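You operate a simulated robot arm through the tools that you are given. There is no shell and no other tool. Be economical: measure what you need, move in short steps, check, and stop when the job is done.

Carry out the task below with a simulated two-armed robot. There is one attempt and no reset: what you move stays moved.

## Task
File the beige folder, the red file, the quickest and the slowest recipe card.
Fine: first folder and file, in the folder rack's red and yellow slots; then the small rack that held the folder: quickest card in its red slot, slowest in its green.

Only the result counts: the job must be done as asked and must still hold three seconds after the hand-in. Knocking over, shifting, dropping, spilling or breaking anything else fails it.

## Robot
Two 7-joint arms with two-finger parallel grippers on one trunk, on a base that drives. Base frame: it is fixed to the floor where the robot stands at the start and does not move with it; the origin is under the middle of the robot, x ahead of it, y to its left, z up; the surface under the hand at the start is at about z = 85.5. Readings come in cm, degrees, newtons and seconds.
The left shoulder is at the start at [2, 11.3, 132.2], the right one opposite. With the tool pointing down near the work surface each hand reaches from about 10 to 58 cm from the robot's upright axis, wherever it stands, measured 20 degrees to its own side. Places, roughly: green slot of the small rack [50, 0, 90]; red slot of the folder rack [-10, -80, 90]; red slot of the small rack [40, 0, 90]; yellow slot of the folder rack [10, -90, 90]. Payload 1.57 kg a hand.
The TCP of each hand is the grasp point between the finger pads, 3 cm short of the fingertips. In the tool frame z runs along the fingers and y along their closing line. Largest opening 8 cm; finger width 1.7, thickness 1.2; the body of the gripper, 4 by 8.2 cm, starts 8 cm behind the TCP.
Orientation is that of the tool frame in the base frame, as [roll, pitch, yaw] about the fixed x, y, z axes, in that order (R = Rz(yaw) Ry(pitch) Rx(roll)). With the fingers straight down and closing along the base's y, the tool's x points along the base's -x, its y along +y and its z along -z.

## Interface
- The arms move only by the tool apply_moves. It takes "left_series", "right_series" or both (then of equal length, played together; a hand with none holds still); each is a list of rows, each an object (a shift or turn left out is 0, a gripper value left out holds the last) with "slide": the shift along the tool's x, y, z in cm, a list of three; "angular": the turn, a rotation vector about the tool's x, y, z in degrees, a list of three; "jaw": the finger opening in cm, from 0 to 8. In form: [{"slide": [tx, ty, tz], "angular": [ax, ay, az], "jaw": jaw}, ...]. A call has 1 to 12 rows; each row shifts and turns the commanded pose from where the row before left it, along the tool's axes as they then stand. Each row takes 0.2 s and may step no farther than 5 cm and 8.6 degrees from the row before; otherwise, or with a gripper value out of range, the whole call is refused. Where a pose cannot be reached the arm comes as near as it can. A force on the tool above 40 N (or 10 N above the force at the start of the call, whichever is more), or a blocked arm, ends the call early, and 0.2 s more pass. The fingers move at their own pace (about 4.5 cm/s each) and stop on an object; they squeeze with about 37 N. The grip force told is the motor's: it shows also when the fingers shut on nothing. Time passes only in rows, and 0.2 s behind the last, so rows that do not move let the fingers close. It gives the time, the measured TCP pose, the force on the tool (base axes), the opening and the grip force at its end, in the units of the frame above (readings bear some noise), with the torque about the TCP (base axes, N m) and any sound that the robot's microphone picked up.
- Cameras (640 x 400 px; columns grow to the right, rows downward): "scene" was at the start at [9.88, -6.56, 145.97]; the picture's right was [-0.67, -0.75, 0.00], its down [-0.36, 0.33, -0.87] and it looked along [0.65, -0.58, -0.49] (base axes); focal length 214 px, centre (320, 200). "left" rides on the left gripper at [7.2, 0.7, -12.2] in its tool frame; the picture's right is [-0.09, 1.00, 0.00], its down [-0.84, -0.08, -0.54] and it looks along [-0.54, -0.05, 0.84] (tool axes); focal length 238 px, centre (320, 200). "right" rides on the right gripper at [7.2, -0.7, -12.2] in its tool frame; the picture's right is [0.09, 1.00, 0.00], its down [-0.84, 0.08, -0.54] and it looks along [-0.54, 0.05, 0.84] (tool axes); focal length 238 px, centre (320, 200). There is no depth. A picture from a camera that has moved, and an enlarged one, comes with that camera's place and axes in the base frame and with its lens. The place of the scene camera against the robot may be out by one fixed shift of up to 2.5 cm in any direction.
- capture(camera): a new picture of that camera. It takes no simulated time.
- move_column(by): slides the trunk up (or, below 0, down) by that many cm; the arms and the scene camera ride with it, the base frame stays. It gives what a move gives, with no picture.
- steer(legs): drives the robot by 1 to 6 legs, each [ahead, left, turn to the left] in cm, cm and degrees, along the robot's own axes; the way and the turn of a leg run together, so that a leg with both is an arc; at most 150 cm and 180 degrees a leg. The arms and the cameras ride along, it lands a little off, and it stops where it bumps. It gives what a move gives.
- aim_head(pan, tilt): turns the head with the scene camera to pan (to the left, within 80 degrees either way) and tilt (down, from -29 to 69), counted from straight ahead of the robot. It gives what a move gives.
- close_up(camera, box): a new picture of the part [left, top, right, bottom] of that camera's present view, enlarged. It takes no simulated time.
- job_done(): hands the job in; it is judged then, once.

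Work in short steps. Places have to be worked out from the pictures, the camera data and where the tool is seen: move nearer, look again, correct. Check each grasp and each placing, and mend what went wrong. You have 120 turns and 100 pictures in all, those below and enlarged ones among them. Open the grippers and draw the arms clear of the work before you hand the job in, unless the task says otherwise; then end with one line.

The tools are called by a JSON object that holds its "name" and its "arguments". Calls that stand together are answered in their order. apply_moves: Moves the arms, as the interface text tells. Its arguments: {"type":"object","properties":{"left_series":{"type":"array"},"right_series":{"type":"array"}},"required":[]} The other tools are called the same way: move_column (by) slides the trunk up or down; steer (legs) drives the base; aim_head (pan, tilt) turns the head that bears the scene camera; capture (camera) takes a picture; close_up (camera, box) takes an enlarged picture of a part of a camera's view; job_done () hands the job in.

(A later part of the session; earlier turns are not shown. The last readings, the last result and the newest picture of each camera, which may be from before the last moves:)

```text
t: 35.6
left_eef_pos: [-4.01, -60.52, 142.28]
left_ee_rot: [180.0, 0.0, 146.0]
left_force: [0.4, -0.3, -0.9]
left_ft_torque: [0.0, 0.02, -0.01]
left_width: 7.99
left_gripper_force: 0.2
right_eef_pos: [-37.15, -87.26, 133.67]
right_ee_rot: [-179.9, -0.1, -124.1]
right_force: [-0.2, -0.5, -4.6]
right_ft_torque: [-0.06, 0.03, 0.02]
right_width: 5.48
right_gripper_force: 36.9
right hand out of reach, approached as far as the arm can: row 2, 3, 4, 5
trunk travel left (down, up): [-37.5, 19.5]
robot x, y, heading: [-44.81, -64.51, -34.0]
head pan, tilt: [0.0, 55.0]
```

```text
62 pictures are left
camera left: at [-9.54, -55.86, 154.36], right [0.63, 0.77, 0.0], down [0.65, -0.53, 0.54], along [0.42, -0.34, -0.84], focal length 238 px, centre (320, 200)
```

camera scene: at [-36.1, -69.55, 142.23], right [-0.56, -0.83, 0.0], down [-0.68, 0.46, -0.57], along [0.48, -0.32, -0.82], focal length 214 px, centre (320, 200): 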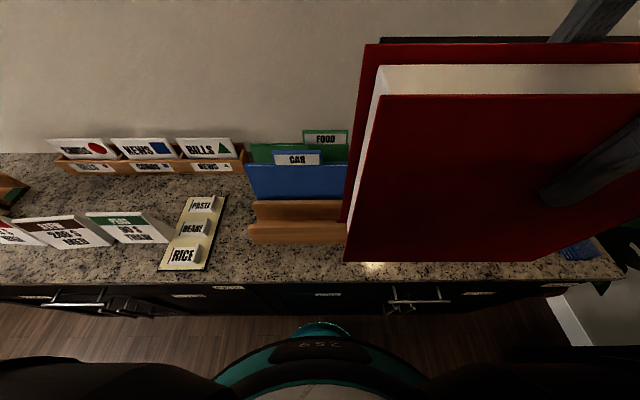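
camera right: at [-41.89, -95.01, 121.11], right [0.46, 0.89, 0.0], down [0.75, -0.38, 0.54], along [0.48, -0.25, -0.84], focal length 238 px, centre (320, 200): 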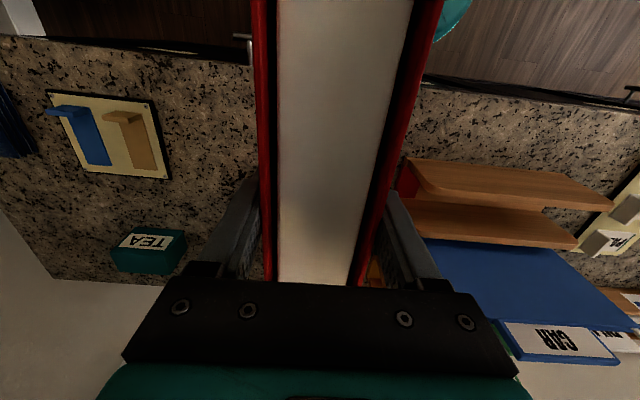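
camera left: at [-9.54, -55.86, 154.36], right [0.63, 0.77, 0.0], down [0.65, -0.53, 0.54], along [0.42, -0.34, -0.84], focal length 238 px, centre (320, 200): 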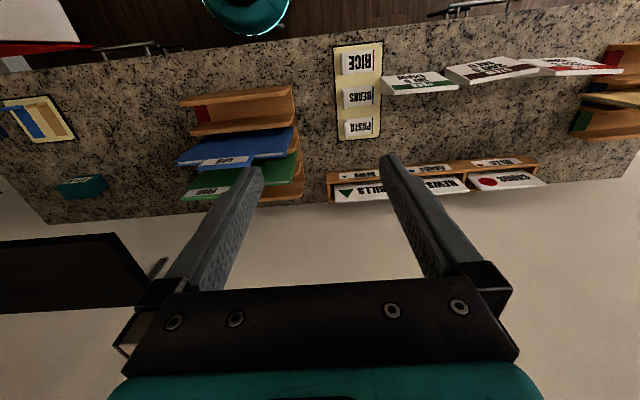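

The turn is complete (yaw -124°, slot-parallel), with the arm pulled in a little by its limits. I drive 18 cm left so the right shoulder lines up with the rack.

{"name": "steer", "arguments": {"legs": [[0, 18, 0]]}}

{"name": "apply_moves", "arguments": {"right_series": [{"slide": [0, -3, -0.5]}, {"slide": [0, -3, 0]}, {}]}}

{"name": "capture", "arguments": {"camera": "right"}}

```text
t: 37.1
left_eef_pos: [6.14, -45.63, 142.43]
left_ee_rot: [180.0, 0.0, 146.1]
left_force: [0.1, 0.4, -0.4]
left_ft_torque: [-0.01, 0.0, 0.01]
left_width: 8.02
left_gripper_force: 0.1
right_eef_pos: [-27.2, -72.52, 133.61]
right_ee_rot: [-179.9, -0.2, -124.2]
right_force: [0.7, 1.0, -6.2]
right_ft_torque: [-0.07, 0.04, -0.02]
right_width: 5.51
right_gripper_force: 36.7
trunk travel left (down, up): [-37.5, 19.5]
robot x, y, heading: [-35.11, -50.17, -33.5]
head pan, tilt: [0.0, 55.0]
```

```text
t: 37.9
left_eef_pos: [5.99, -45.71, 142.31]
left_ee_rot: [-179.9, 0.0, 146.1]
left_force: [-0.1, 1.1, 0.1]
left_ft_torque: [0.01, 0.02, -0.01]
left_width: 7.98
left_gripper_force: 0.1
right_eef_pos: [-23.71, -71.89, 134.84]
right_ee_rot: [-179.9, -0.1, -124.3]
right_force: [0.2, -0.4, -5.2]
right_ft_torque: [-0.07, 0.04, -0.03]
right_width: 5.47
right_gripper_force: 37.1
right hand out of reach, approached as far as the arm can: row 1, 2
trunk travel left (down, up): [-37.5, 19.5]
robot x, y, heading: [-35.24, -49.61, -33.9]
head pan, tilt: [0.0, 55.0]
```

```text
61 pictures are left
camera right: at [-27.17, -78.22, 146.94], right [-0.87, 0.49, 0.0], down [0.41, 0.74, 0.54], along [0.26, 0.47, -0.84], focal length 238 px, centre (320, 200)
```

right: 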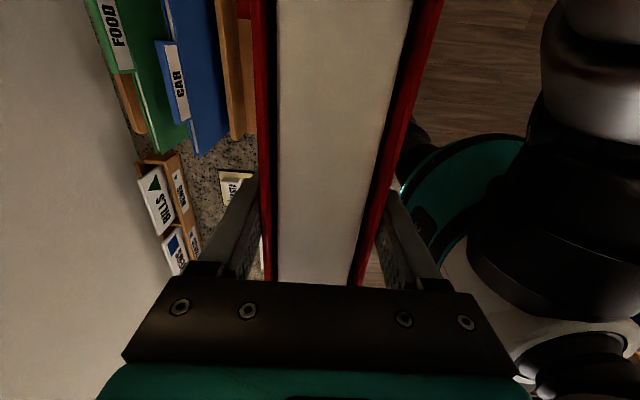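

The hand is at n≈20 while the command is further out; I try stepping further ahead to see whether the limit is height or yaw.

{"name": "apply_moves", "arguments": {"right_series": [{"slide": [0, -4, 0]}, {"slide": [0, -4, 0]}, {"slide": [0, -4, 0]}, {}]}}

```text
t: 38.9
left_eef_pos: [6.11, -45.71, 142.24]
left_ee_rot: [180.0, -0.1, 146.2]
left_force: [0.1, -0.1, -0.1]
left_ft_torque: [-0.02, 0.02, -0.01]
left_width: 8.05
left_gripper_force: 0.1
right_eef_pos: [-19.51, -70.01, 135.53]
right_ee_rot: [-179.9, -0.2, -124.3]
right_force: [-0.4, 0.0, -5.3]
right_ft_torque: [-0.03, 0.02, 0.01]
right_width: 5.5
right_gripper_force: 37.0
right hand out of reach, approached as far as the arm can: row 1, 2, 3
trunk travel left (down, up): [-37.5, 19.5]
robot x, y, heading: [-34.97, -49.56, -34.1]
head pan, tilt: [0.0, 55.0]
```

Only the yaw holds and the position falls short, so this is a wrist-yaw limit. I bring the command back to n≈28 and turn the file the other way (clockwise), clear of the shelf.

{"name": "apply_moves", "arguments": {"right_series": [{"slide": [0, 4, 0]}, {"slide": [0, 4, 0]}, {"slide": [0, 4, 0]}, {"slide": [0, 3, 0]}, {"angular": [0, 0, 8.4]}, {"angular": [0, 0, 8.4]}, {"angular": [0, 0, 8.4]}, {"angular": [0, 0, 8.4]}, {"angular": [0, 0, 8.4]}, {"angular": [0, 0, 8.4]}, {"angular": [0, 0, 8.4]}, {"angular": [0, 0, 8.4]}]}}

{"name": "apply_moves", "arguments": {"right_series": [{"angular": [0, 0, 8.4]}, {"angular": [0, 0, 8.4]}, {"angular": [0, 0, 8.4]}, {"angular": [0, 0, 8.4]}, {"angular": [0, 0, 8.4]}, {"angular": [0, 0, 8.4]}, {"angular": [0, 0, 8.4]}, {"angular": [0, 0, 8.4]}, {"angular": [0, 0, 8.4]}]}}

```text
t: 39.4
left_eef_pos: [6.12, -45.62, 142.26]
left_ee_rot: [-180.0, 0.1, 146.0]
left_force: [0.1, -0.3, 0.4]
left_ft_torque: [0.01, 0.02, 0.0]
left_width: 8.03
left_gripper_force: 0.1
right_eef_pos: [-20.94, -68.13, 137.44]
right_ee_rot: [175.8, 5.5, -133.0]
right_force: [11.3, -7.6, -35.0]
right_ft_torque: [0.98, 1.59, -0.03]
right_width: 5.47
right_gripper_force: 37.1
trunk travel left (down, up): [-37.5, 19.5]
robot x, y, heading: [-35.01, -49.92, -33.9]
head pan, tilt: [0.0, 55.0]
stopped in row 2 (right hand): the force on the tool passed its limit at 162 N (the readings are from after the stop); the commanded pose is now the measured one
```

```text
t: 41.4
left_eef_pos: [6.07, -45.75, 142.29]
left_ee_rot: [-180.0, 0.0, 146.2]
left_force: [-0.3, 0.1, -0.1]
left_ft_torque: [-0.01, 0.02, -0.05]
left_width: 8.0
left_gripper_force: 0.0
right_eef_pos: [-21.06, -68.13, 137.96]
right_ee_rot: [173.1, -2.1, 151.7]
right_force: [-9.1, -8.6, -7.7]
right_ft_torque: [1.06, -1.18, 0.08]
right_width: 5.49
right_gripper_force: 36.9
trunk travel left (down, up): [-37.5, 19.5]
robot x, y, heading: [-35.29, -49.54, -34.0]
head pan, tilt: [0.0, 55.0]
```

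The first call stopped on a contact, likely the file against the robot itself. I look before doing anything more.

{"name": "capture", "arguments": {"camera": "scene"}}

{"name": "capture", "arguments": {"camera": "right"}}

{"name": "capture", "arguments": {"camera": "left"}}

```text
60 pictures are left
camera scene: at [-25.98, -54.52, 142.28], right [-0.52, -0.85, 0.0], down [-0.7, 0.43, -0.58], along [0.49, -0.3, -0.82], focal length 214 px, centre (320, 200)
```

scene: 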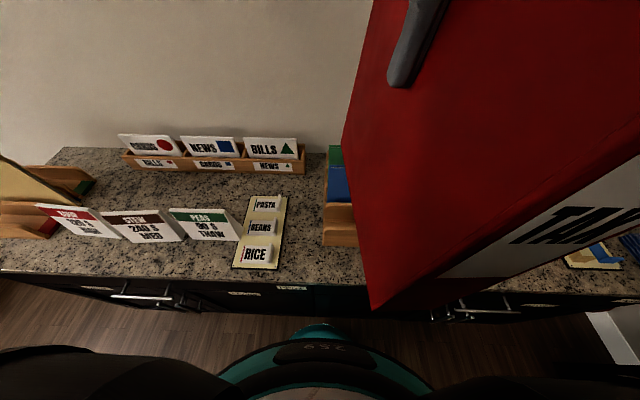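

```text
59 pictures are left
camera right: at [-27.88, -66.82, 150.13], right [0.39, 0.91, 0.12], down [0.76, -0.39, 0.52], along [0.52, -0.11, -0.85], focal length 238 px, centre (320, 200)
```

right: 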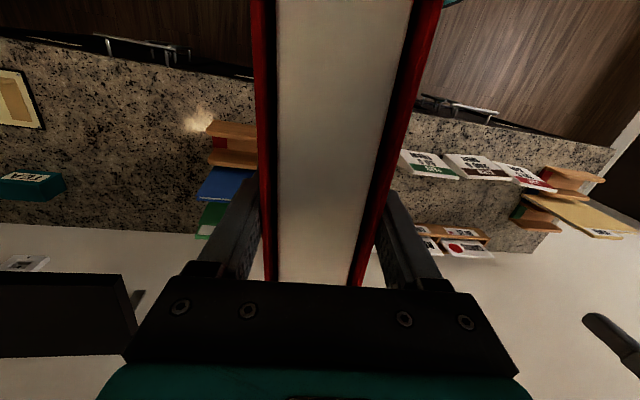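

```text
58 pictures are left
camera left: at [0.36, -41.06, 154.36], right [0.63, 0.77, 0.0], down [0.65, -0.53, 0.54], along [0.42, -0.34, -0.84], focal length 238 px, centre (320, 200)
```

left: 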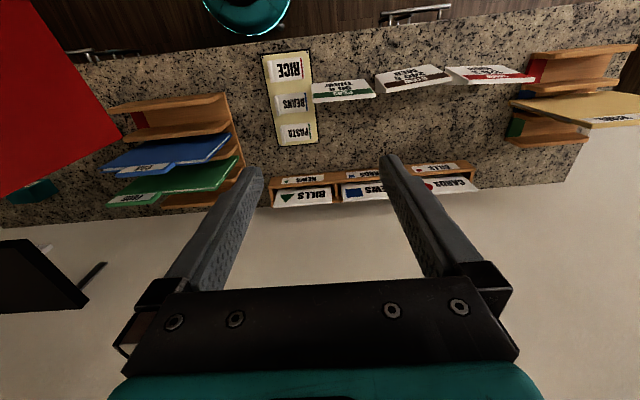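

The file is still firmly held and nothing is disturbed; it just pressed on my own body. I move it ahead, level the tool, then continue clockwise.

{"name": "apply_moves", "arguments": {"right_series": [{"slide": [-4, 0, 0]}, {"slide": [-4, 0, 0]}, {"slide": [-4, 0, 0], "angular": [6.9, 0, 0]}, {"slide": [-2, 0, 0], "angular": [0, -2.1, 0]}, {}]}}

{"name": "apply_moves", "arguments": {"right_series": [{"angular": [0, 0, 8]}, {"angular": [0, 0, 8]}, {"angular": [0, 0, 8]}, {"angular": [0, 0, 8]}, {"angular": [0, 0, 8]}, {"angular": [0, 0, 8]}, {"angular": [0, 0, 8]}, {"angular": [0, 0, 8]}, {"angular": [0, 0, 8]}, {"angular": [0, 0, 8]}, {"angular": [0, 0, 8]}, {"angular": [0, 0, 7.7]}]}}

```text
t: 42.6
left_eef_pos: [6.22, -45.75, 142.37]
left_ee_rot: [180.0, 0.0, 146.0]
left_force: [0.2, 0.1, 0.0]
left_ft_torque: [0.03, -0.03, 0.0]
left_width: 7.98
left_gripper_force: 0.1
right_eef_pos: [-11.94, -76.99, 136.52]
right_ee_rot: [-180.0, 0.0, 151.9]
right_force: [1.2, 0.9, -4.8]
right_ft_torque: [0.02, 0.06, 0.02]
right_width: 5.46
right_gripper_force: 36.6
right hand out of reach, approached as far as the arm can: row 3, 4
trunk travel left (down, up): [-37.5, 19.5]
robot x, y, heading: [-35.33, -49.43, -33.9]
head pan, tilt: [0.0, 55.0]
```

```text
t: 45.2
left_eef_pos: [6.04, -45.68, 142.26]
left_ee_rot: [-180.0, 0.0, 146.1]
left_force: [-0.4, -0.1, -0.4]
left_ft_torque: [0.02, 0.0, 0.0]
left_width: 8.02
left_gripper_force: 0.1
right_eef_pos: [-11.97, -77.1, 136.56]
right_ee_rot: [180.0, 0.0, 56.1]
right_force: [-0.6, -1.0, -4.3]
right_ft_torque: [0.05, -0.06, -0.04]
right_width: 5.48
right_gripper_force: 37.3
trunk travel left (down, up): [-37.5, 19.5]
robot x, y, heading: [-35.13, -49.41, -33.8]
head pan, tilt: [0.0, 55.0]
```

Clockwise works: the file is parallel to the slots at n≈33, t≈71, z≈136. I check its attitude and the view of the back slot.

{"name": "capture", "arguments": {"camera": "right"}}

{"name": "capture", "arguments": {"camera": "left"}}

{"name": "capture", "arguments": {"camera": "scene"}}

```text
57 pictures are left
camera right: at [-8.43, -70.85, 148.69], right [0.88, -0.48, 0.0], down [-0.4, -0.74, 0.54], along [-0.26, -0.48, -0.84], focal length 238 px, centre (320, 200)
```

right: 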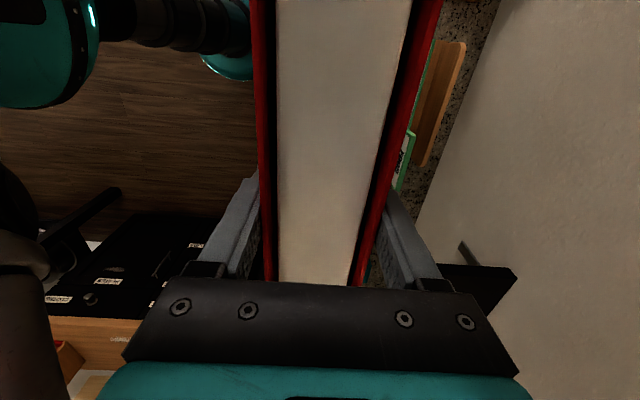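

```text
56 pictures are left
camera left: at [0.38, -41.08, 154.36], right [0.63, 0.77, 0.0], down [0.65, -0.53, 0.54], along [0.42, -0.34, -0.84], focal length 238 px, centre (320, 200)
```

left: 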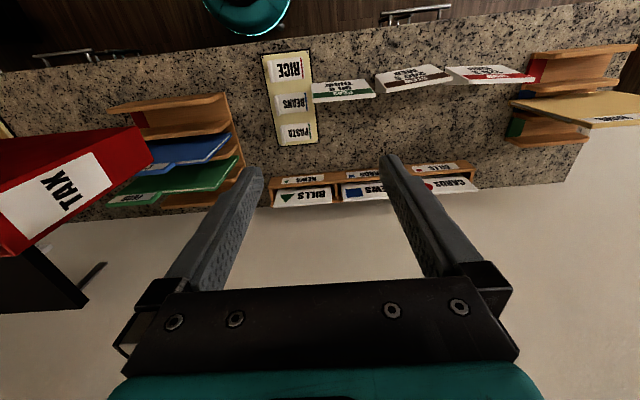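

```text
55 pictures are left
camera scene: at [-26.16, -54.79, 142.23], right [-0.56, -0.83, 0.0], down [-0.68, 0.46, -0.57], along [0.48, -0.32, -0.82], focal length 214 px, centre (320, 200)
```

scene: 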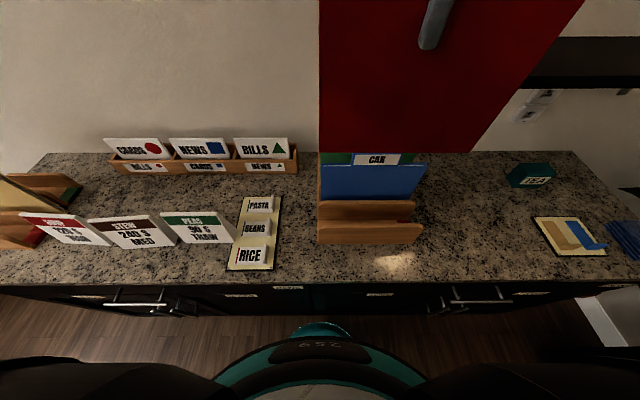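

I zoom the left wrist view on the rack to measure the yellow slot.

{"name": "close_up", "arguments": {"camera": "left", "box": [90, 80, 266, 220]}}

```text
2.86 times, centred on (178, 150) of left
camera zoom: at [0.38, -41.08, 154.36], right [0.63, 0.77, 0.0], down [0.65, -0.53, 0.54], along [0.42, -0.34, -0.84], focal length 681 px, centre (726, 343)
```

zoom: 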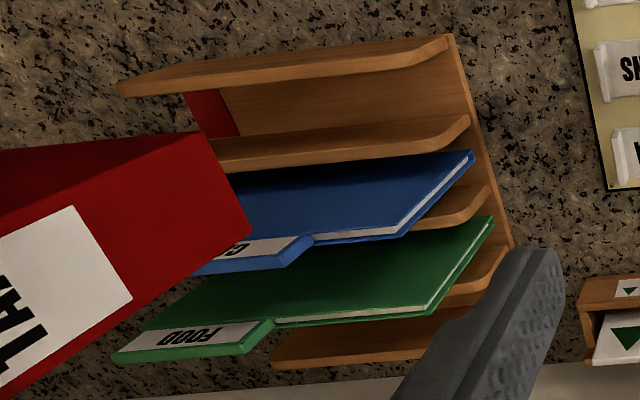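

The dividers sit at n≈31, 37, 43, 49 and 58.5, so the yellow slot is about 8 cm clear, centred at n≈54, t≈72. I move the file over it, staying at z≈136 above the folder tops (≈112–115).

{"name": "apply_moves", "arguments": {"right_series": [{"slide": [-0.3, 3.5, 0]}, {"slide": [-0.3, 3.5, 0]}, {"slide": [-0.3, 3.5, 0]}, {"slide": [-0.3, 3.5, 0]}, {"slide": [-0.3, 3.5, 0]}, {"slide": [-0.2, 3.4, 0]}, {}]}}

{"name": "close_up", "arguments": {"camera": "left", "box": [0, 60, 270, 229]}}

{"name": "capture", "arguments": {"camera": "right"}}

```text
t: 46.8
left_eef_pos: [6.1, -45.83, 142.3]
left_ee_rot: [179.9, 0.0, 146.1]
left_force: [-0.3, 0.0, -0.5]
left_ft_torque: [-0.03, 0.0, 0.03]
left_width: 8.01
left_gripper_force: 0.1
right_eef_pos: [-7.4, -91.38, 134.13]
right_ee_rot: [-180.0, 0.0, 56.1]
right_force: [0.1, -0.4, -6.3]
right_ft_torque: [0.05, -0.01, -0.01]
right_width: 5.49
right_gripper_force: 37.0
right hand out of reach, approached as far as the arm can: row 1, 2, 3, 4, 5, 6
trunk travel left (down, up): [-37.5, 19.5]
robot x, y, heading: [-35.26, -49.69, -33.9]
head pan, tilt: [0.0, 55.0]
```

```text
2.37 times, centred on (135, 144) of left
camera zoom: at [0.39, -41.06, 154.36], right [0.63, 0.77, 0.0], down [0.65, -0.53, 0.54], along [0.42, -0.34, -0.84], focal length 564 px, centre (758, 331)
```

zoom: 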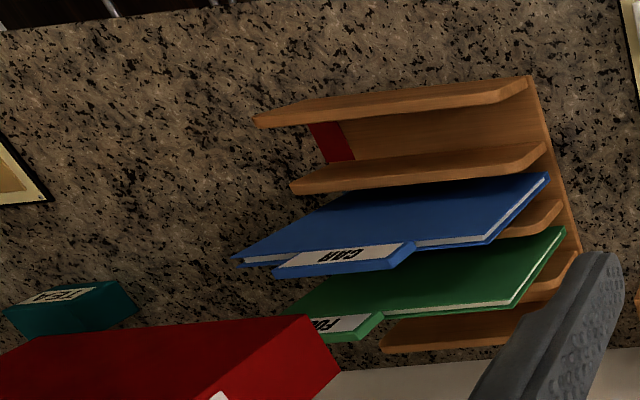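

```text
52 pictures are left
camera right: at [-3.89, -85.05, 146.32], right [0.88, -0.48, 0.0], down [-0.4, -0.74, 0.54], along [-0.26, -0.48, -0.84], focal length 238 px, centre (320, 200)
```

right: 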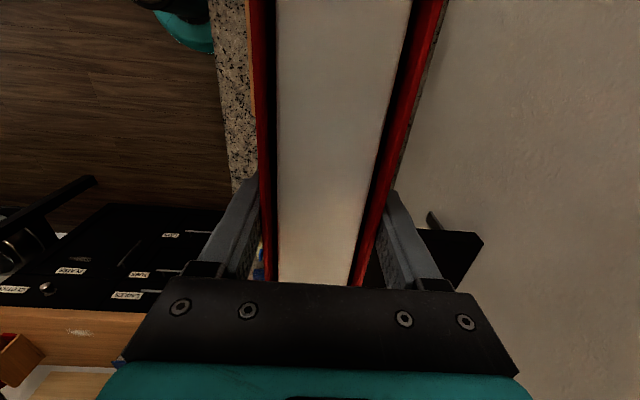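

The hand can't reach that far this high, so the shoulder should be higher. I draw back away from the shelf, then raise the trunk.

{"name": "apply_moves", "arguments": {"right_series": [{"slide": [0, -4, 0]}, {"slide": [0, -4, 0]}, {"slide": [0, -4, 0]}, {"slide": [0, -4, 0]}, {"slide": [0, -2, 0]}, {}]}}

{"name": "move_column", "arguments": {"by": 17}}

```text
t: 48.2
left_eef_pos: [6.05, -45.66, 142.34]
left_ee_rot: [180.0, 0.0, 146.1]
left_force: [0.0, 0.3, -0.3]
left_ft_torque: [-0.03, -0.01, 0.01]
left_width: 8.02
left_gripper_force: 0.1
right_eef_pos: [-22.43, -81.31, 134.32]
right_ee_rot: [-179.9, 0.0, 56.1]
right_force: [0.9, 0.0, -5.1]
right_ft_torque: [0.07, -0.08, 0.0]
right_width: 5.49
right_gripper_force: 36.8
trunk travel left (down, up): [-37.5, 19.5]
robot x, y, heading: [-35.21, -49.84, -33.9]
head pan, tilt: [0.0, 55.0]
```

```text
t: 50.1
left_eef_pos: [6.03, -45.73, 159.27]
left_ee_rot: [-180.0, -0.1, 146.1]
left_force: [0.7, 0.2, 0.1]
left_ft_torque: [-0.01, 0.0, -0.01]
left_width: 8.0
left_gripper_force: 0.1
right_eef_pos: [-22.42, -81.28, 151.13]
right_ee_rot: [-179.9, 0.0, 56.2]
right_force: [-0.3, 0.1, -5.5]
right_ft_torque: [0.04, -0.06, 0.05]
right_width: 5.48
right_gripper_force: 36.7
trunk travel left (down, up): [-54.5, 2.5]
robot x, y, heading: [-34.93, -50.03, -33.6]
head pan, tilt: [0.0, 55.0]
```

Now at n≈27, t≈80, z≈151 with a higher shoulder. I lower 17 cm, shift left to t≈72, then go forward.

{"name": "apply_moves", "arguments": {"right_series": [{"slide": [1.9, 0, 4]}, {"slide": [1.9, 0, 4]}, {"slide": [1.9, 0, 4]}, {"slide": [1.9, 0, 4]}, {"slide": [0, 4, 0.5]}, {"slide": [0, 4, 0]}, {"slide": [0, 4, 0]}, {"slide": [0, 4, 0]}]}}

```text
t: 51.9
left_eef_pos: [6.32, -45.91, 159.28]
left_ee_rot: [180.0, -0.1, 146.0]
left_force: [-1.0, 1.1, 0.3]
left_ft_torque: [0.0, 0.0, -0.01]
left_width: 8.0
left_gripper_force: 0.0
right_eef_pos: [-5.01, -83.98, 134.67]
right_ee_rot: [-179.9, -0.1, 56.3]
right_force: [-0.4, -0.5, -6.2]
right_ft_torque: [0.06, -0.02, 0.02]
right_width: 5.45
right_gripper_force: 37.0
right hand out of reach, approached as far as the arm can: row 8
trunk travel left (down, up): [-54.5, 2.5]
robot x, y, heading: [-34.89, -49.88, -33.9]
head pan, tilt: [0.0, 55.0]
```

The reading shows n≈43 with the last row flagged; I raise the trunk its last 2 cm, hold the hand height, and try a bit further forward.

{"name": "move_column", "arguments": {"by": 2.3}}

{"name": "apply_moves", "arguments": {"right_series": [{"slide": [0, 0, 2.5]}, {"slide": [0, 3, 0]}, {"slide": [0, 3, 0]}, {"slide": [0, 3, 0]}, {"slide": [0, 2, 0]}, {}]}}

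```text
t: 52.6
left_eef_pos: [6.07, -45.72, 161.66]
left_ee_rot: [179.9, 0.0, 146.1]
left_force: [-0.2, 0.1, -0.8]
left_ft_torque: [-0.01, 0.0, 0.0]
left_width: 7.99
left_gripper_force: 0.0
right_eef_pos: [-5.16, -83.91, 137.1]
right_ee_rot: [-180.0, -0.1, 56.2]
right_force: [-0.4, 0.0, -5.3]
right_ft_torque: [0.05, -0.03, 0.0]
right_width: 5.49
right_gripper_force: 37.2
trunk travel left (down, up): [-56.8, 0.2]
robot x, y, heading: [-35.46, -49.61, -33.7]
head pan, tilt: [0.0, 55.0]
```

```text
t: 54.0
left_eef_pos: [6.02, -45.67, 161.63]
left_ee_rot: [180.0, -0.1, 146.1]
left_force: [0.3, 0.0, -0.6]
left_ft_torque: [0.02, -0.01, 0.0]
left_width: 7.98
left_gripper_force: 0.1
right_eef_pos: [-4.26, -90.73, 135.88]
right_ee_rot: [179.9, -0.3, 56.3]
right_force: [1.2, 0.3, -6.0]
right_ft_torque: [0.03, -0.03, 0.02]
right_width: 5.45
right_gripper_force: 37.0
right hand out of reach, approached as far as the arm can: row 1, 2, 3, 4, 5
trunk travel left (down, up): [-56.8, 0.2]
robot x, y, heading: [-35.23, -49.75, -33.7]
head pan, tilt: [0.0, 55.0]
```

Drift to the right shows the wrist yaw is limiting. Turning the robot left by 40° brings the right shoulder nearer the counter and puts the slot to its right, which eases the yaw. I draw back, shift left and turn.

{"name": "apply_moves", "arguments": {"right_series": [{"slide": [0, -4, 0]}, {"slide": [0, -4, 0]}, {"slide": [0, -4, 0]}, {"slide": [0, -3, 0]}, {}]}}

{"name": "steer", "arguments": {"legs": [[0, 13, 0], [0, 0, 40]]}}

```text
t: 55.2
left_eef_pos: [6.05, -45.83, 161.56]
left_ee_rot: [180.0, 0.0, 146.1]
left_force: [0.1, -0.2, -0.1]
left_ft_torque: [-0.02, 0.0, 0.01]
left_width: 8.01
left_gripper_force: 0.1
right_eef_pos: [-16.85, -82.28, 135.65]
right_ee_rot: [-179.9, 0.0, 56.1]
right_force: [0.5, 0.3, -5.3]
right_ft_torque: [0.03, -0.02, 0.01]
right_width: 5.49
right_gripper_force: 36.6
trunk travel left (down, up): [-56.8, 0.2]
robot x, y, heading: [-34.77, -49.87, -33.8]
head pan, tilt: [0.0, 55.0]
```

```text
t: 58.4
left_eef_pos: [1.15, -9.52, 161.67]
left_ee_rot: [-179.9, 0.0, -174.0]
left_force: [-0.7, -0.1, 0.4]
left_ft_torque: [-0.02, -0.01, -0.03]
left_width: 8.0
left_gripper_force: 0.0
right_eef_pos: [7.08, -52.25, 135.87]
right_ee_rot: [-180.0, -0.1, 96.2]
right_force: [-0.3, 1.0, -4.8]
right_ft_torque: [0.12, 0.01, -0.01]
right_width: 5.48
right_gripper_force: 36.5
trunk travel left (down, up): [-56.8, 0.2]
robot x, y, heading: [-28.01, -39.42, 6.2]
head pan, tilt: [0.0, 55.0]
```

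Heading is now 6°, the hand at n≈35, t≈39. I turn the tool back 40° to slot-parallel and move right to t≈72.

{"name": "apply_moves", "arguments": {"right_series": [{"angular": [0, 0, 8]}, {"angular": [0, 0, 8]}, {"angular": [0, 0, 8]}, {"angular": [0, 0, 8]}, {"angular": [0, 0, 8.1]}, {"slide": [-4.7, 0, 0]}, {"slide": [-4.7, 0, 0]}, {"slide": [-4.7, 0, 0]}, {"slide": [-4.7, 0, 0]}, {"slide": [-4.7, 0, 0]}, {"slide": [-4.7, 0, 0]}, {"slide": [-4.7, 0, 0]}]}}

{"name": "apply_moves", "arguments": {"right_series": [{"slide": [0, 4, 0]}, {"slide": [0, 4, 0]}, {"slide": [0, 4, 0]}, {"slide": [0, 3.5, 0]}, {"slide": [0, 3.5, 0]}, {}]}}

```text
t: 61.0
left_eef_pos: [0.99, -9.41, 161.67]
left_ee_rot: [-180.0, 0.1, -174.0]
left_force: [0.3, -0.5, 0.5]
left_ft_torque: [0.04, -0.02, -0.03]
left_width: 8.01
left_gripper_force: 0.1
right_eef_pos: [-11.38, -79.63, 135.8]
right_ee_rot: [-180.0, -0.2, 56.2]
right_force: [-0.8, -0.6, -5.5]
right_ft_torque: [0.04, -0.08, 0.03]
right_width: 5.49
right_gripper_force: 37.1
trunk travel left (down, up): [-56.8, 0.2]
robot x, y, heading: [-27.9, -39.03, 5.9]
head pan, tilt: [0.0, 55.0]
```

```text
t: 62.4
left_eef_pos: [1.05, -9.47, 161.58]
left_ee_rot: [180.0, 0.0, -174.0]
left_force: [0.4, -0.1, 0.3]
left_ft_torque: [0.02, -0.01, -0.02]
left_width: 8.02
left_gripper_force: 0.1
right_eef_pos: [4.45, -90.43, 135.79]
right_ee_rot: [-179.9, 0.0, 56.1]
right_force: [-0.4, 0.6, -5.6]
right_ft_torque: [0.08, -0.06, 0.0]
right_width: 5.48
right_gripper_force: 37.0
trunk travel left (down, up): [-56.8, 0.2]
robot x, y, heading: [-28.07, -39.07, 6.0]
head pan, tilt: [0.0, 55.0]
```

The file is now over the yellow slot. I look with the head (pan right) and the right wrist to verify alignment before lowering.

{"name": "aim_head", "arguments": {"pan": -60, "tilt": 45}}

{"name": "capture", "arguments": {"camera": "scene"}}

{"name": "capture", "arguments": {"camera": "right"}}

```text
t: 63.6
left_eef_pos: [1.09, -9.45, 161.61]
left_ee_rot: [180.0, 0.0, -174.0]
left_force: [1.0, -0.1, 0.2]
left_ft_torque: [0.0, 0.01, 0.0]
left_width: 7.99
left_gripper_force: 0.0
right_eef_pos: [4.59, -90.29, 135.81]
right_ee_rot: [180.0, 0.0, 56.1]
right_force: [0.2, -0.4, -5.6]
right_ft_torque: [0.05, -0.01, -0.01]
right_width: 5.46
right_gripper_force: 36.7
trunk travel left (down, up): [-56.8, 0.2]
robot x, y, heading: [-27.82, -38.73, 6.0]
head pan, tilt: [-60.0, 45.0]
```

```text
51 pictures are left
camera scene: at [-19.92, -45.94, 162.87], right [-0.81, -0.59, 0.0], down [-0.42, 0.57, -0.71], along [0.42, -0.57, -0.71], focal length 214 px, centre (320, 200)
```

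scene: 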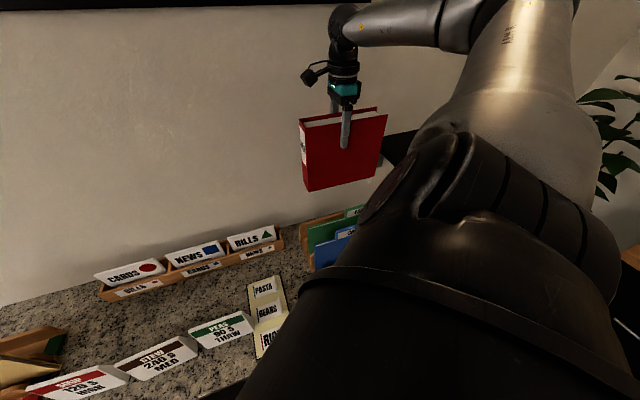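

```text
50 pictures are left
camera right: at [8.03, -84.04, 147.94], right [0.88, -0.48, 0.0], down [-0.4, -0.74, 0.54], along [-0.26, -0.47, -0.84], focal length 238 px, centre (320, 200)
```

right: 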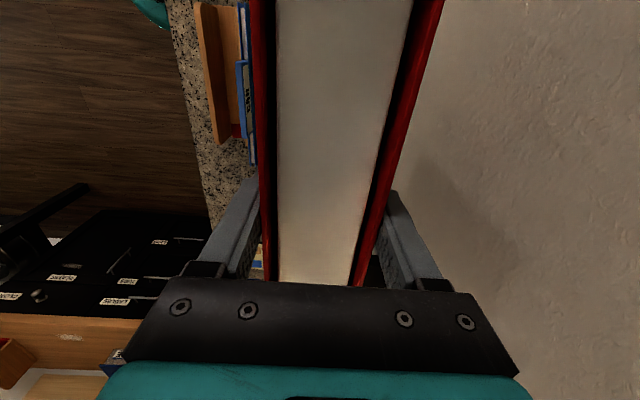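

I lower 6 cm first (file bottom ≈113, just above the green folder's top) and check the file-to-green-folder gap from the scene camera.

{"name": "apply_moves", "arguments": {"right_series": [{"slide": [0, 0, 3]}, {"slide": [0, 0, 3]}, {}]}}

{"name": "close_up", "arguments": {"camera": "scene", "box": [270, 100, 430, 280]}}

```text
t: 64.5
left_eef_pos: [1.03, -9.31, 161.63]
left_ee_rot: [179.8, -0.1, -174.0]
left_force: [-0.1, 0.5, 0.8]
left_ft_torque: [-0.04, -0.01, -0.01]
left_width: 8.0
left_gripper_force: 0.0
right_eef_pos: [4.33, -90.15, 129.71]
right_ee_rot: [-179.9, -0.1, 56.1]
right_force: [-0.3, 0.2, -5.6]
right_ft_torque: [0.06, -0.05, 0.0]
right_width: 5.48
right_gripper_force: 37.1
trunk travel left (down, up): [-56.8, 0.2]
robot x, y, heading: [-27.89, -38.72, 5.9]
head pan, tilt: [-60.0, 45.0]
```

```text
2.22 times, centred on (350, 190) of scene
camera zoom: at [-19.96, -45.91, 162.88], right [-0.81, -0.59, 0.0], down [-0.42, 0.57, -0.71], along [0.42, -0.57, -0.71], focal length 477 px, centre (253, 222)
```

zoom: 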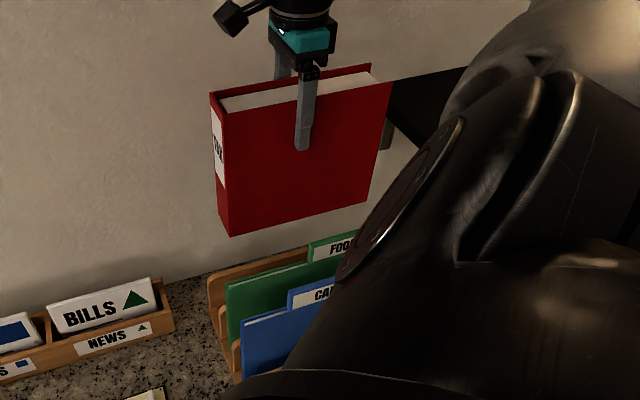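

The file hangs behind the green folder with a visible gap. I lower 10 cm more, to just above the dividers, and check.

{"name": "apply_moves", "arguments": {"right_series": [{"slide": [0, 0, 2]}, {"slide": [0, 0, 2]}, {"slide": [0, 0, 2]}, {"slide": [0, 0, 2]}, {"slide": [0, 0, 2]}, {}]}}

{"name": "close_up", "arguments": {"camera": "scene", "box": [270, 100, 430, 280]}}

```text
t: 65.8
left_eef_pos: [1.04, -9.45, 161.57]
left_ee_rot: [180.0, 0.0, -174.0]
left_force: [-0.6, 0.9, 0.4]
left_ft_torque: [-0.01, 0.04, 0.04]
left_width: 8.01
left_gripper_force: 0.0
right_eef_pos: [4.57, -90.06, 119.74]
right_ee_rot: [-179.8, 0.0, 56.1]
right_force: [-0.8, -0.2, -5.5]
right_ft_torque: [0.05, -0.06, -0.01]
right_width: 5.5
right_gripper_force: 36.8
trunk travel left (down, up): [-56.8, 0.2]
robot x, y, heading: [-27.34, -38.79, 6.3]
head pan, tilt: [-60.0, 45.0]
```

```text
2.22 times, centred on (350, 190) of scene
camera zoom: at [-19.96, -45.92, 162.87], right [-0.81, -0.59, 0.0], down [-0.42, 0.57, -0.71], along [0.42, -0.57, -0.71], focal length 477 px, centre (253, 222)
```

zoom: 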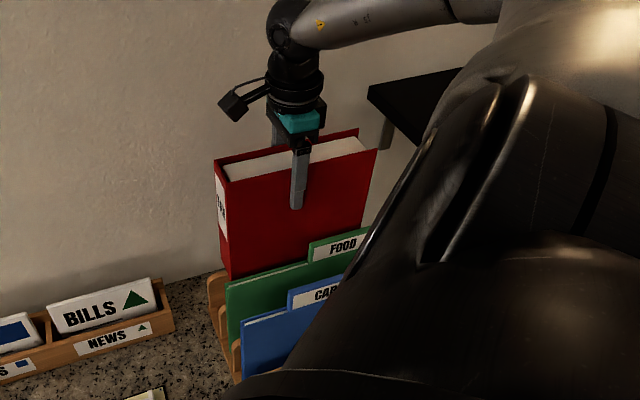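

I zoom tightly on the left end of the rack to judge the file's back face against the back divider.

{"name": "close_up", "arguments": {"camera": "scene", "box": [310, 150, 374, 240]}}

{"name": "capture", "arguments": {"camera": "right"}}

```text
4.44 times, centred on (342, 195) of scene
camera zoom: at [-19.96, -45.92, 162.87], right [-0.81, -0.59, 0.0], down [-0.42, 0.57, -0.71], along [0.42, -0.57, -0.71], focal length 953 px, centre (222, 222)
```

zoom: 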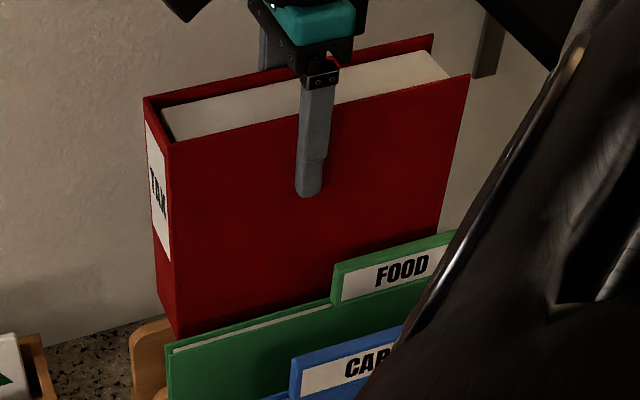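

```text
46 pictures are left
camera right: at [8.01, -83.91, 131.83], right [0.88, -0.48, 0.0], down [-0.4, -0.74, 0.54], along [-0.26, -0.47, -0.84], focal length 238 px, centre (320, 200)
```

right: 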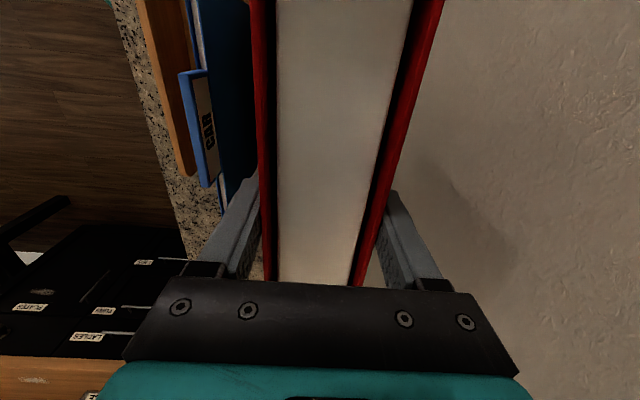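

The geometry suggests the file lies inside the gap, though the margin is only about a centimetre. I lower gently and watch the forces for divider contact.

{"name": "apply_moves", "arguments": {"right_series": [{"slide": [0, 0, 1.5]}, {"slide": [0, 0, 1.5]}, {"slide": [0, 0, 1.5]}, {"slide": [0, 0, 1]}, {"slide": [0, 0, 1]}, {}]}}

{"name": "close_up", "arguments": {"camera": "scene", "box": [310, 170, 374, 250]}}

```text
t: 67.2
left_eef_pos: [1.06, -9.47, 161.72]
left_ee_rot: [-180.0, 0.0, -174.0]
left_force: [0.0, -0.5, 0.8]
left_ft_torque: [0.0, 0.02, -0.02]
left_width: 8.0
left_gripper_force: 0.0
right_eef_pos: [4.41, -90.15, 113.29]
right_ee_rot: [-180.0, -0.1, 56.1]
right_force: [0.1, 0.6, -4.3]
right_ft_torque: [0.01, -0.05, 0.01]
right_width: 5.48
right_gripper_force: 37.1
trunk travel left (down, up): [-56.8, 0.2]
robot x, y, heading: [-27.58, -38.77, 6.0]
head pan, tilt: [-60.0, 45.0]
```

```text
5.00 times, centred on (342, 210) of scene
camera zoom: at [-19.95, -45.94, 162.87], right [-0.81, -0.59, 0.0], down [-0.42, 0.57, -0.71], along [0.42, -0.57, -0.71], focal length 1072 px, centre (210, 150)
```

zoom: 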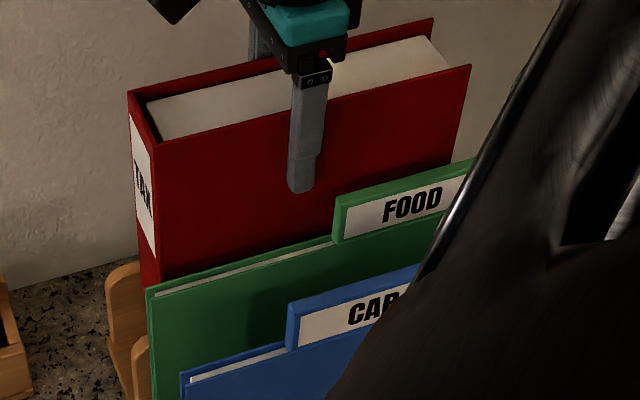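

No contact yet (bottom ≈ 96.7) and the file passes in front of the back divider. I continue down in small steps.

{"name": "apply_moves", "arguments": {"right_series": [{"slide": [0, 0, 0.8]}, {"slide": [0, 0, 0.8]}, {"slide": [0, 0, 0.8]}, {"slide": [0, 0, 0.8]}, {}]}}

```text
t: 68.1
left_eef_pos: [1.15, -9.26, 161.66]
left_ee_rot: [-179.9, 0.1, -173.9]
left_force: [0.1, -0.6, -0.2]
left_ft_torque: [0.03, 0.04, 0.02]
left_width: 7.98
left_gripper_force: 0.0
right_eef_pos: [4.67, -90.38, 111.83]
right_ee_rot: [179.7, 0.1, 55.7]
right_force: [-8.5, 7.3, 28.2]
right_ft_torque: [1.34, 1.77, -0.02]
right_width: 5.49
right_gripper_force: 37.5
trunk travel left (down, up): [-56.8, 0.2]
robot x, y, heading: [-28.15, -38.92, 5.9]
head pan, tilt: [-60.0, 45.0]
stopped in row 4 (right hand): the force on the tool passed its limit at 47 N (the readings are from after the stop); the commanded pose is now the measured one
```

Contact came at bottom z≈95, with a push towards me, so the file's back edge is probably riding on the back divider. I lift 1 cm, shift 1 cm towards me and try again.

{"name": "apply_moves", "arguments": {"right_series": [{"slide": [0, 0, -1.2]}, {"slide": [0, -1, 0], "angular": [0, 0, -0.4]}, {}, {"slide": [0, 0, 0.8]}, {"slide": [0, 0, 0.8]}, {"slide": [0, 0, 0.8]}, {}]}}

```text
t: 69.4
left_eef_pos: [1.04, -9.22, 161.56]
left_ee_rot: [-179.9, 0.1, -174.0]
left_force: [-0.1, -0.5, 0.0]
left_ft_torque: [0.01, 0.05, -0.01]
left_width: 8.01
left_gripper_force: 0.0
right_eef_pos: [4.07, -90.04, 111.84]
right_ee_rot: [179.5, 0.1, 56.2]
right_force: [-11.9, 7.6, 28.8]
right_ft_torque: [1.91, 1.79, 0.18]
right_width: 5.5
right_gripper_force: 36.7
trunk travel left (down, up): [-56.8, 0.2]
robot x, y, heading: [-28.11, -38.42, 6.2]
head pan, tilt: [-60.0, 45.0]
stopped in row 6 (right hand): the force on the tool passed its limit at 47 N (the readings are from after the stop); the commanded pose is now the measured one
```

Same contact height. I zoom tightly on the rack's left end to see what the file rests on.

{"name": "close_up", "arguments": {"camera": "scene", "box": [316, 200, 360, 240]}}

{"name": "close_up", "arguments": {"camera": "right", "box": [180, 0, 480, 200]}}

```text
10.00 times, centred on (338, 220) of scene
camera zoom: at [-20.13, -45.68, 162.92], right [-0.81, -0.59, 0.0], down [-0.41, 0.57, -0.71], along [0.42, -0.57, -0.71], focal length 2145 px, centre (140, 0)
```

zoom: 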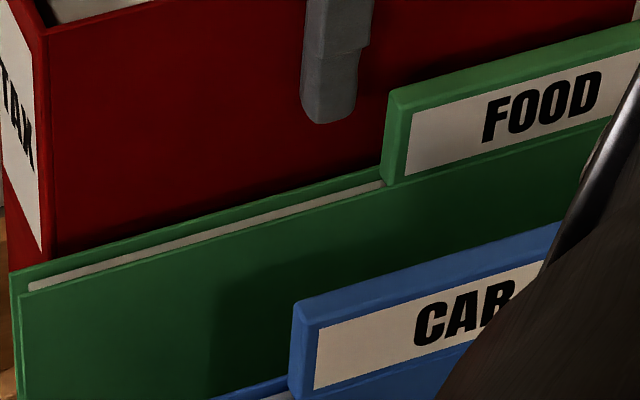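

```text
2.00 times, centred on (330, 100) of right
camera zoom: at [7.34, -83.67, 123.92], right [0.88, -0.48, 0.01], down [-0.4, -0.74, 0.54], along [-0.25, -0.48, -0.84], focal length 477 px, centre (300, 400)
```

zoom: 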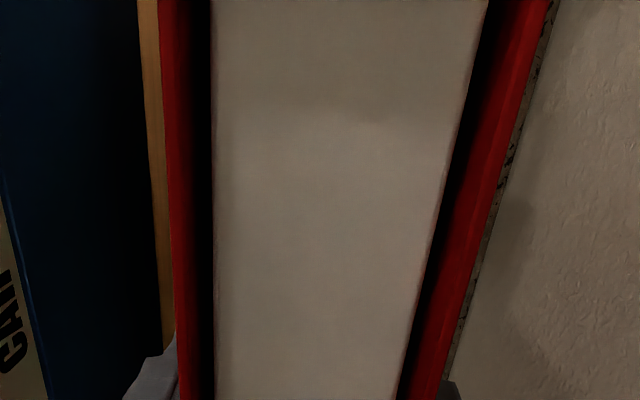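

The wrist view is puzzling, so I raise 3 cm to free the contact and take a full wrist picture.

{"name": "apply_moves", "arguments": {"right_series": [{"slide": [0, 0, -1.5]}, {"slide": [0, 0, -1.5]}, {}]}}

{"name": "close_up", "arguments": {"camera": "right", "box": [80, 0, 330, 200]}}

```text
t: 70.2
left_eef_pos: [1.19, -9.53, 161.55]
left_ee_rot: [-180.0, 0.0, -174.0]
left_force: [0.6, -0.4, -0.7]
left_ft_torque: [0.0, 0.02, -0.01]
left_width: 8.01
left_gripper_force: 0.1
right_eef_pos: [4.14, -90.37, 114.47]
right_ee_rot: [179.3, 0.0, 56.2]
right_force: [0.5, 0.6, -5.4]
right_ft_torque: [0.06, -0.02, 0.01]
right_width: 5.47
right_gripper_force: 36.9
trunk travel left (down, up): [-56.8, 0.2]
robot x, y, heading: [-28.07, -38.59, 6.2]
head pan, tilt: [-60.0, 45.0]
```

```text
2.00 times, centred on (205, 100) of right
camera zoom: at [7.44, -83.91, 126.56], right [0.88, -0.48, 0.01], down [-0.41, -0.74, 0.54], along [-0.25, -0.48, -0.84], focal length 477 px, centre (550, 400)
```

zoom: 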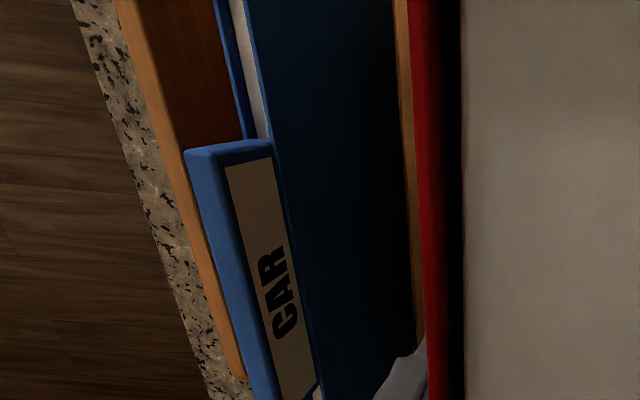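

The green folder's back is at n≈48 and the back divider's inner face likely at ≈56.4, so the slot centre is nearer n≈52.9 than 54. I level the tool, shift to n≈52.8 and lower again.

{"name": "apply_moves", "arguments": {"right_series": [{"slide": [0, -1.2, 0], "angular": [0.7, 0, 0]}, {}, {"slide": [0, 0, 1]}, {"slide": [0, 0, 0.8]}, {"slide": [0, 0, 0.8]}, {"slide": [0, 0, 0.8]}, {"slide": [0, 0, 0.8]}, {}]}}

```text
t: 71.7
left_eef_pos: [1.02, -9.22, 161.6]
left_ee_rot: [-179.9, 0.2, -174.1]
left_force: [0.3, -0.9, 0.5]
left_ft_torque: [0.07, 0.03, -0.04]
left_width: 8.02
left_gripper_force: 0.0
right_eef_pos: [3.24, -89.63, 111.68]
right_ee_rot: [179.7, 0.0, 56.1]
right_force: [-9.9, 6.6, 28.7]
right_ft_torque: [1.64, 1.56, 0.07]
right_width: 5.52
right_gripper_force: 36.9
trunk travel left (down, up): [-56.8, 0.2]
robot x, y, heading: [-28.13, -38.99, 5.6]
head pan, tilt: [-60.0, 45.0]
stopped in row 7 (right hand): the force on the tool passed its limit at 48 N (the readings are from after the stop); the commanded pose is now the measured one
```

The contact is the same at every n, and the torque places it at n≈52–53. Recomputed with the divider ends lower (z≈88), the dividers come out evenly spaced (≈31.6, 38.5, 45.3, 51.9, 58.6). So the file's front edge sits on the 4th divider, and the slot centre is n≈55.3. I lift, move back and retry.

{"name": "apply_moves", "arguments": {"right_series": [{"slide": [0, 0, -1.5], "angular": [0.3, 0, 0]}, {"slide": [0, 2.5, 0]}, {}, {"slide": [0, 0, 0.8]}, {"slide": [0, 0, 0.8]}, {"slide": [0, 0, 0.8]}, {}]}}

```text
t: 73.0
left_eef_pos: [1.05, -9.18, 161.54]
left_ee_rot: [-179.8, 0.1, -174.1]
left_force: [0.9, 0.7, -0.1]
left_ft_torque: [0.04, 0.01, 0.0]
left_width: 8.04
left_gripper_force: 0.1
right_eef_pos: [5.58, -91.3, 111.83]
right_ee_rot: [179.6, 0.2, 55.8]
right_force: [-9.2, 7.9, 28.4]
right_ft_torque: [1.67, 2.2, -0.17]
right_width: 5.53
right_gripper_force: 37.1
trunk travel left (down, up): [-56.8, 0.2]
robot x, y, heading: [-27.97, -38.91, 5.9]
head pan, tilt: [-60.0, 45.0]
stopped in row 6 (right hand): the force on the tool passed its limit at 45 N (the readings are from after the stop); the commanded pose is now the measured one
```

The torque again puts the contact on the file's front edge, near n≈53.4. I move another 1.1 cm back to n≈56.8 and retry.

{"name": "apply_moves", "arguments": {"right_series": [{"slide": [0, 0, -1.5], "angular": [0.4, 0, -0.3]}, {"slide": [0, 1.1, 0]}, {}, {"slide": [0, 0, 0.8]}, {"slide": [0, 0, 0.8]}, {"slide": [0, 0, 0.8]}, {}]}}

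```text
t: 74.4
left_eef_pos: [1.08, -9.22, 161.64]
left_ee_rot: [-179.9, 0.1, -174.1]
left_force: [0.2, 0.4, 0.3]
left_ft_torque: [0.06, 0.05, -0.01]
left_width: 8.0
left_gripper_force: 0.0
right_eef_pos: [6.69, -92.37, 111.83]
right_ee_rot: [179.3, 0.1, 56.1]
right_force: [-8.5, 6.1, 28.8]
right_ft_torque: [0.81, 0.99, -0.12]
right_width: 5.48
right_gripper_force: 36.7
trunk travel left (down, up): [-56.8, 0.2]
robot x, y, heading: [-28.0, -38.99, 6.1]
head pan, tilt: [-60.0, 45.0]
stopped in row 6 (right hand): the force on the tool passed its limit at 48 N (the readings are from after the stop); the commanded pose is now the measured one
```

Now the torque flips: contact is at the back (≈58.6). The opening is between, so I go for n≈56.4.

{"name": "apply_moves", "arguments": {"right_series": [{"slide": [0, 0, -1.5], "angular": [0.7, 0, 0]}, {"slide": [0, -0.8, 0]}, {}, {"slide": [0, 0, 0.8]}, {"slide": [0, 0, 0.8]}, {"slide": [0, 0, 0.8]}, {}]}}

```text
t: 75.8
left_eef_pos: [0.97, -9.24, 161.58]
left_ee_rot: [-179.9, 0.1, -174.1]
left_force: [-0.4, -1.1, 0.4]
left_ft_torque: [0.02, 0.03, -0.01]
left_width: 7.98
left_gripper_force: 0.1
right_eef_pos: [6.28, -92.16, 111.85]
right_ee_rot: [179.5, 0.0, 56.0]
right_force: [-8.0, 7.6, 26.7]
right_ft_torque: [0.06, 1.2, -0.16]
right_width: 5.51
right_gripper_force: 36.4
trunk travel left (down, up): [-56.8, 0.2]
robot x, y, heading: [-28.11, -38.97, 5.6]
head pan, tilt: [-60.0, 45.0]
stopped in row 6 (right hand): the force on the tool passed its limit at 47 N (the readings are from after the stop); the commanded pose is now the measured one
```

The back still touches, weighted to the right end (x≈+2 cm). I retry at n≈56.2 with about 0.8° of clockwise yaw.

{"name": "apply_moves", "arguments": {"right_series": [{"slide": [0, 0, -1.5], "angular": [0.5, 0, 0]}, {"slide": [0, -0.45, 0], "angular": [0, 0, 0.7]}, {}, {"slide": [0, 0, 0.8]}, {"slide": [0, 0, 0.8]}, {"slide": [0, 0, 0.8]}, {}]}}

```text
t: 77.4
left_eef_pos: [1.04, -9.41, 161.57]
left_ee_rot: [179.9, 0.0, -174.2]
left_force: [-0.4, 0.7, -0.3]
left_ft_torque: [-0.02, -0.01, 0.06]
left_width: 8.01
left_gripper_force: 0.0
right_eef_pos: [5.93, -92.08, 110.47]
right_ee_rot: [179.9, 0.0, 55.4]
right_force: [1.9, -2.0, -5.6]
right_ft_torque: [-0.24, -0.42, 0.31]
right_width: 5.48
right_gripper_force: 37.4
trunk travel left (down, up): [-56.8, 0.2]
robot x, y, heading: [-27.96, -38.32, 6.0]
head pan, tilt: [-60.0, 45.0]
```

It slipped in: z=110.5 with no vertical load. I continue down until the slot floor.

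{"name": "apply_moves", "arguments": {"right_series": [{"slide": [0, 0, 0.8]}, {"slide": [0, 0, 0.8]}, {"slide": [0, 0, 0.8]}, {"slide": [0, 0, 0.8]}, {"slide": [0, 0, 0.8]}, {"slide": [0, 0, 0.8]}, {"slide": [0, 0, 0.6]}, {}]}}

```text
t: 79.2
left_eef_pos: [1.06, -9.41, 161.68]
left_ee_rot: [-180.0, 0.0, -174.1]
left_force: [0.4, 0.1, 1.1]
left_ft_torque: [-0.02, -0.01, -0.02]
left_width: 8.01
left_gripper_force: 0.1
right_eef_pos: [5.93, -91.9, 105.11]
right_ee_rot: [-179.9, 0.0, 55.5]
right_force: [-3.2, 2.5, -4.0]
right_ft_torque: [0.32, 0.14, 0.35]
right_width: 5.5
right_gripper_force: 36.4
trunk travel left (down, up): [-56.8, 0.2]
robot x, y, heading: [-28.16, -38.85, 5.9]
head pan, tilt: [-60.0, 45.0]
```

Still free at z=105.1; I go on gently to the floor.

{"name": "apply_moves", "arguments": {"right_series": [{"slide": [0, 0, 0.5]}, {"slide": [0, 0, 0.5]}, {"slide": [0, 0, 0.4]}, {"slide": [0, 0, 0.4]}, {}]}}

```text
t: 80.4
left_eef_pos: [0.93, -9.41, 161.59]
left_ee_rot: [179.9, 0.0, -174.2]
left_force: [-0.6, 0.5, -0.3]
left_ft_torque: [0.0, -0.02, 0.01]
left_width: 8.0
left_gripper_force: 0.1
right_eef_pos: [5.84, -92.1, 103.32]
right_ee_rot: [180.0, 0.0, 55.5]
right_force: [-3.5, 1.9, -4.6]
right_ft_torque: [0.34, 0.19, 0.46]
right_width: 5.48
right_gripper_force: 37.0
trunk travel left (down, up): [-56.8, 0.2]
robot x, y, heading: [-27.93, -38.93, 5.9]
head pan, tilt: [-60.0, 45.0]
```

{"name": "apply_moves", "arguments": {"right_series": [{"slide": [0, 0, 0.3]}, {"slide": [0, 0, 0.3]}, {"slide": [0, 0, 0.3]}, {}]}}

```text
t: 81.4
left_eef_pos: [0.87, -9.12, 161.6]
left_ee_rot: [-179.9, 0.2, -174.1]
left_force: [0.0, 0.4, 1.1]
left_ft_torque: [-0.01, 0.03, -0.04]
left_width: 8.03
left_gripper_force: 0.1
right_eef_pos: [5.8, -92.18, 103.03]
right_ee_rot: [179.6, 0.1, 55.3]
right_force: [-8.2, 5.0, 18.9]
right_ft_torque: [0.87, 0.41, 0.47]
right_width: 5.5
right_gripper_force: 36.9
trunk travel left (down, up): [-56.8, 0.2]
robot x, y, heading: [-28.2, -39.11, 6.2]
head pan, tilt: [-60.0, 45.0]
stopped in row 4 (right hand): the force on the tool passed its limit at 42 N (the readings are from after the stop); the commanded pose is now the measured one
```

The file is on the slot floor (z≈103). I open modestly to 6.8 cm so the fingers clear it without touching the green folder, then look.

{"name": "apply_moves", "arguments": {"right_series": [{"slide": [0, 0, -0.2], "jaw": 6.8}, {"jaw": 6.8}, {"jaw": 6.8}]}}

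{"name": "close_up", "arguments": {"camera": "scene", "box": [290, 120, 418, 248]}}

```text
t: 82.2
left_eef_pos: [1.16, -9.51, 161.64]
left_ee_rot: [-180.0, 0.1, -174.1]
left_force: [0.2, 0.2, -0.4]
left_ft_torque: [0.03, 0.05, 0.0]
left_width: 8.0
left_gripper_force: 0.1
right_eef_pos: [6.04, -92.47, 102.97]
right_ee_rot: [179.7, 0.1, 55.1]
right_force: [-0.5, 0.2, 0.8]
right_ft_torque: [-0.01, -0.01, 0.02]
right_width: 6.81
right_gripper_force: 0.0
trunk travel left (down, up): [-56.8, 0.2]
robot x, y, heading: [-28.09, -38.81, 5.9]
head pan, tilt: [-60.0, 45.0]
```

```text
3.12 times, centred on (354, 184) of scene
camera zoom: at [-20.04, -45.92, 162.87], right [-0.81, -0.59, 0.0], down [-0.41, 0.57, -0.71], along [0.41, -0.57, -0.71], focal length 670 px, centre (214, 250)
```

zoom: 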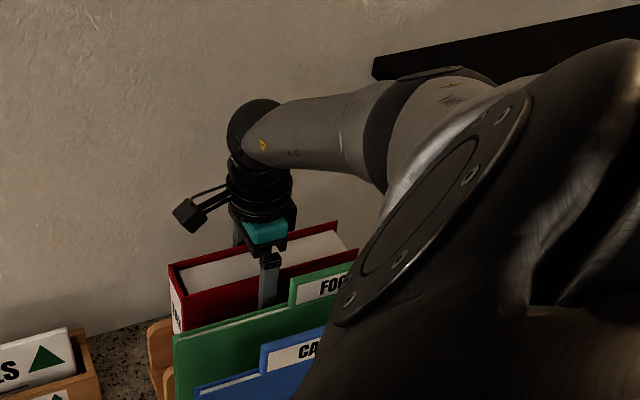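

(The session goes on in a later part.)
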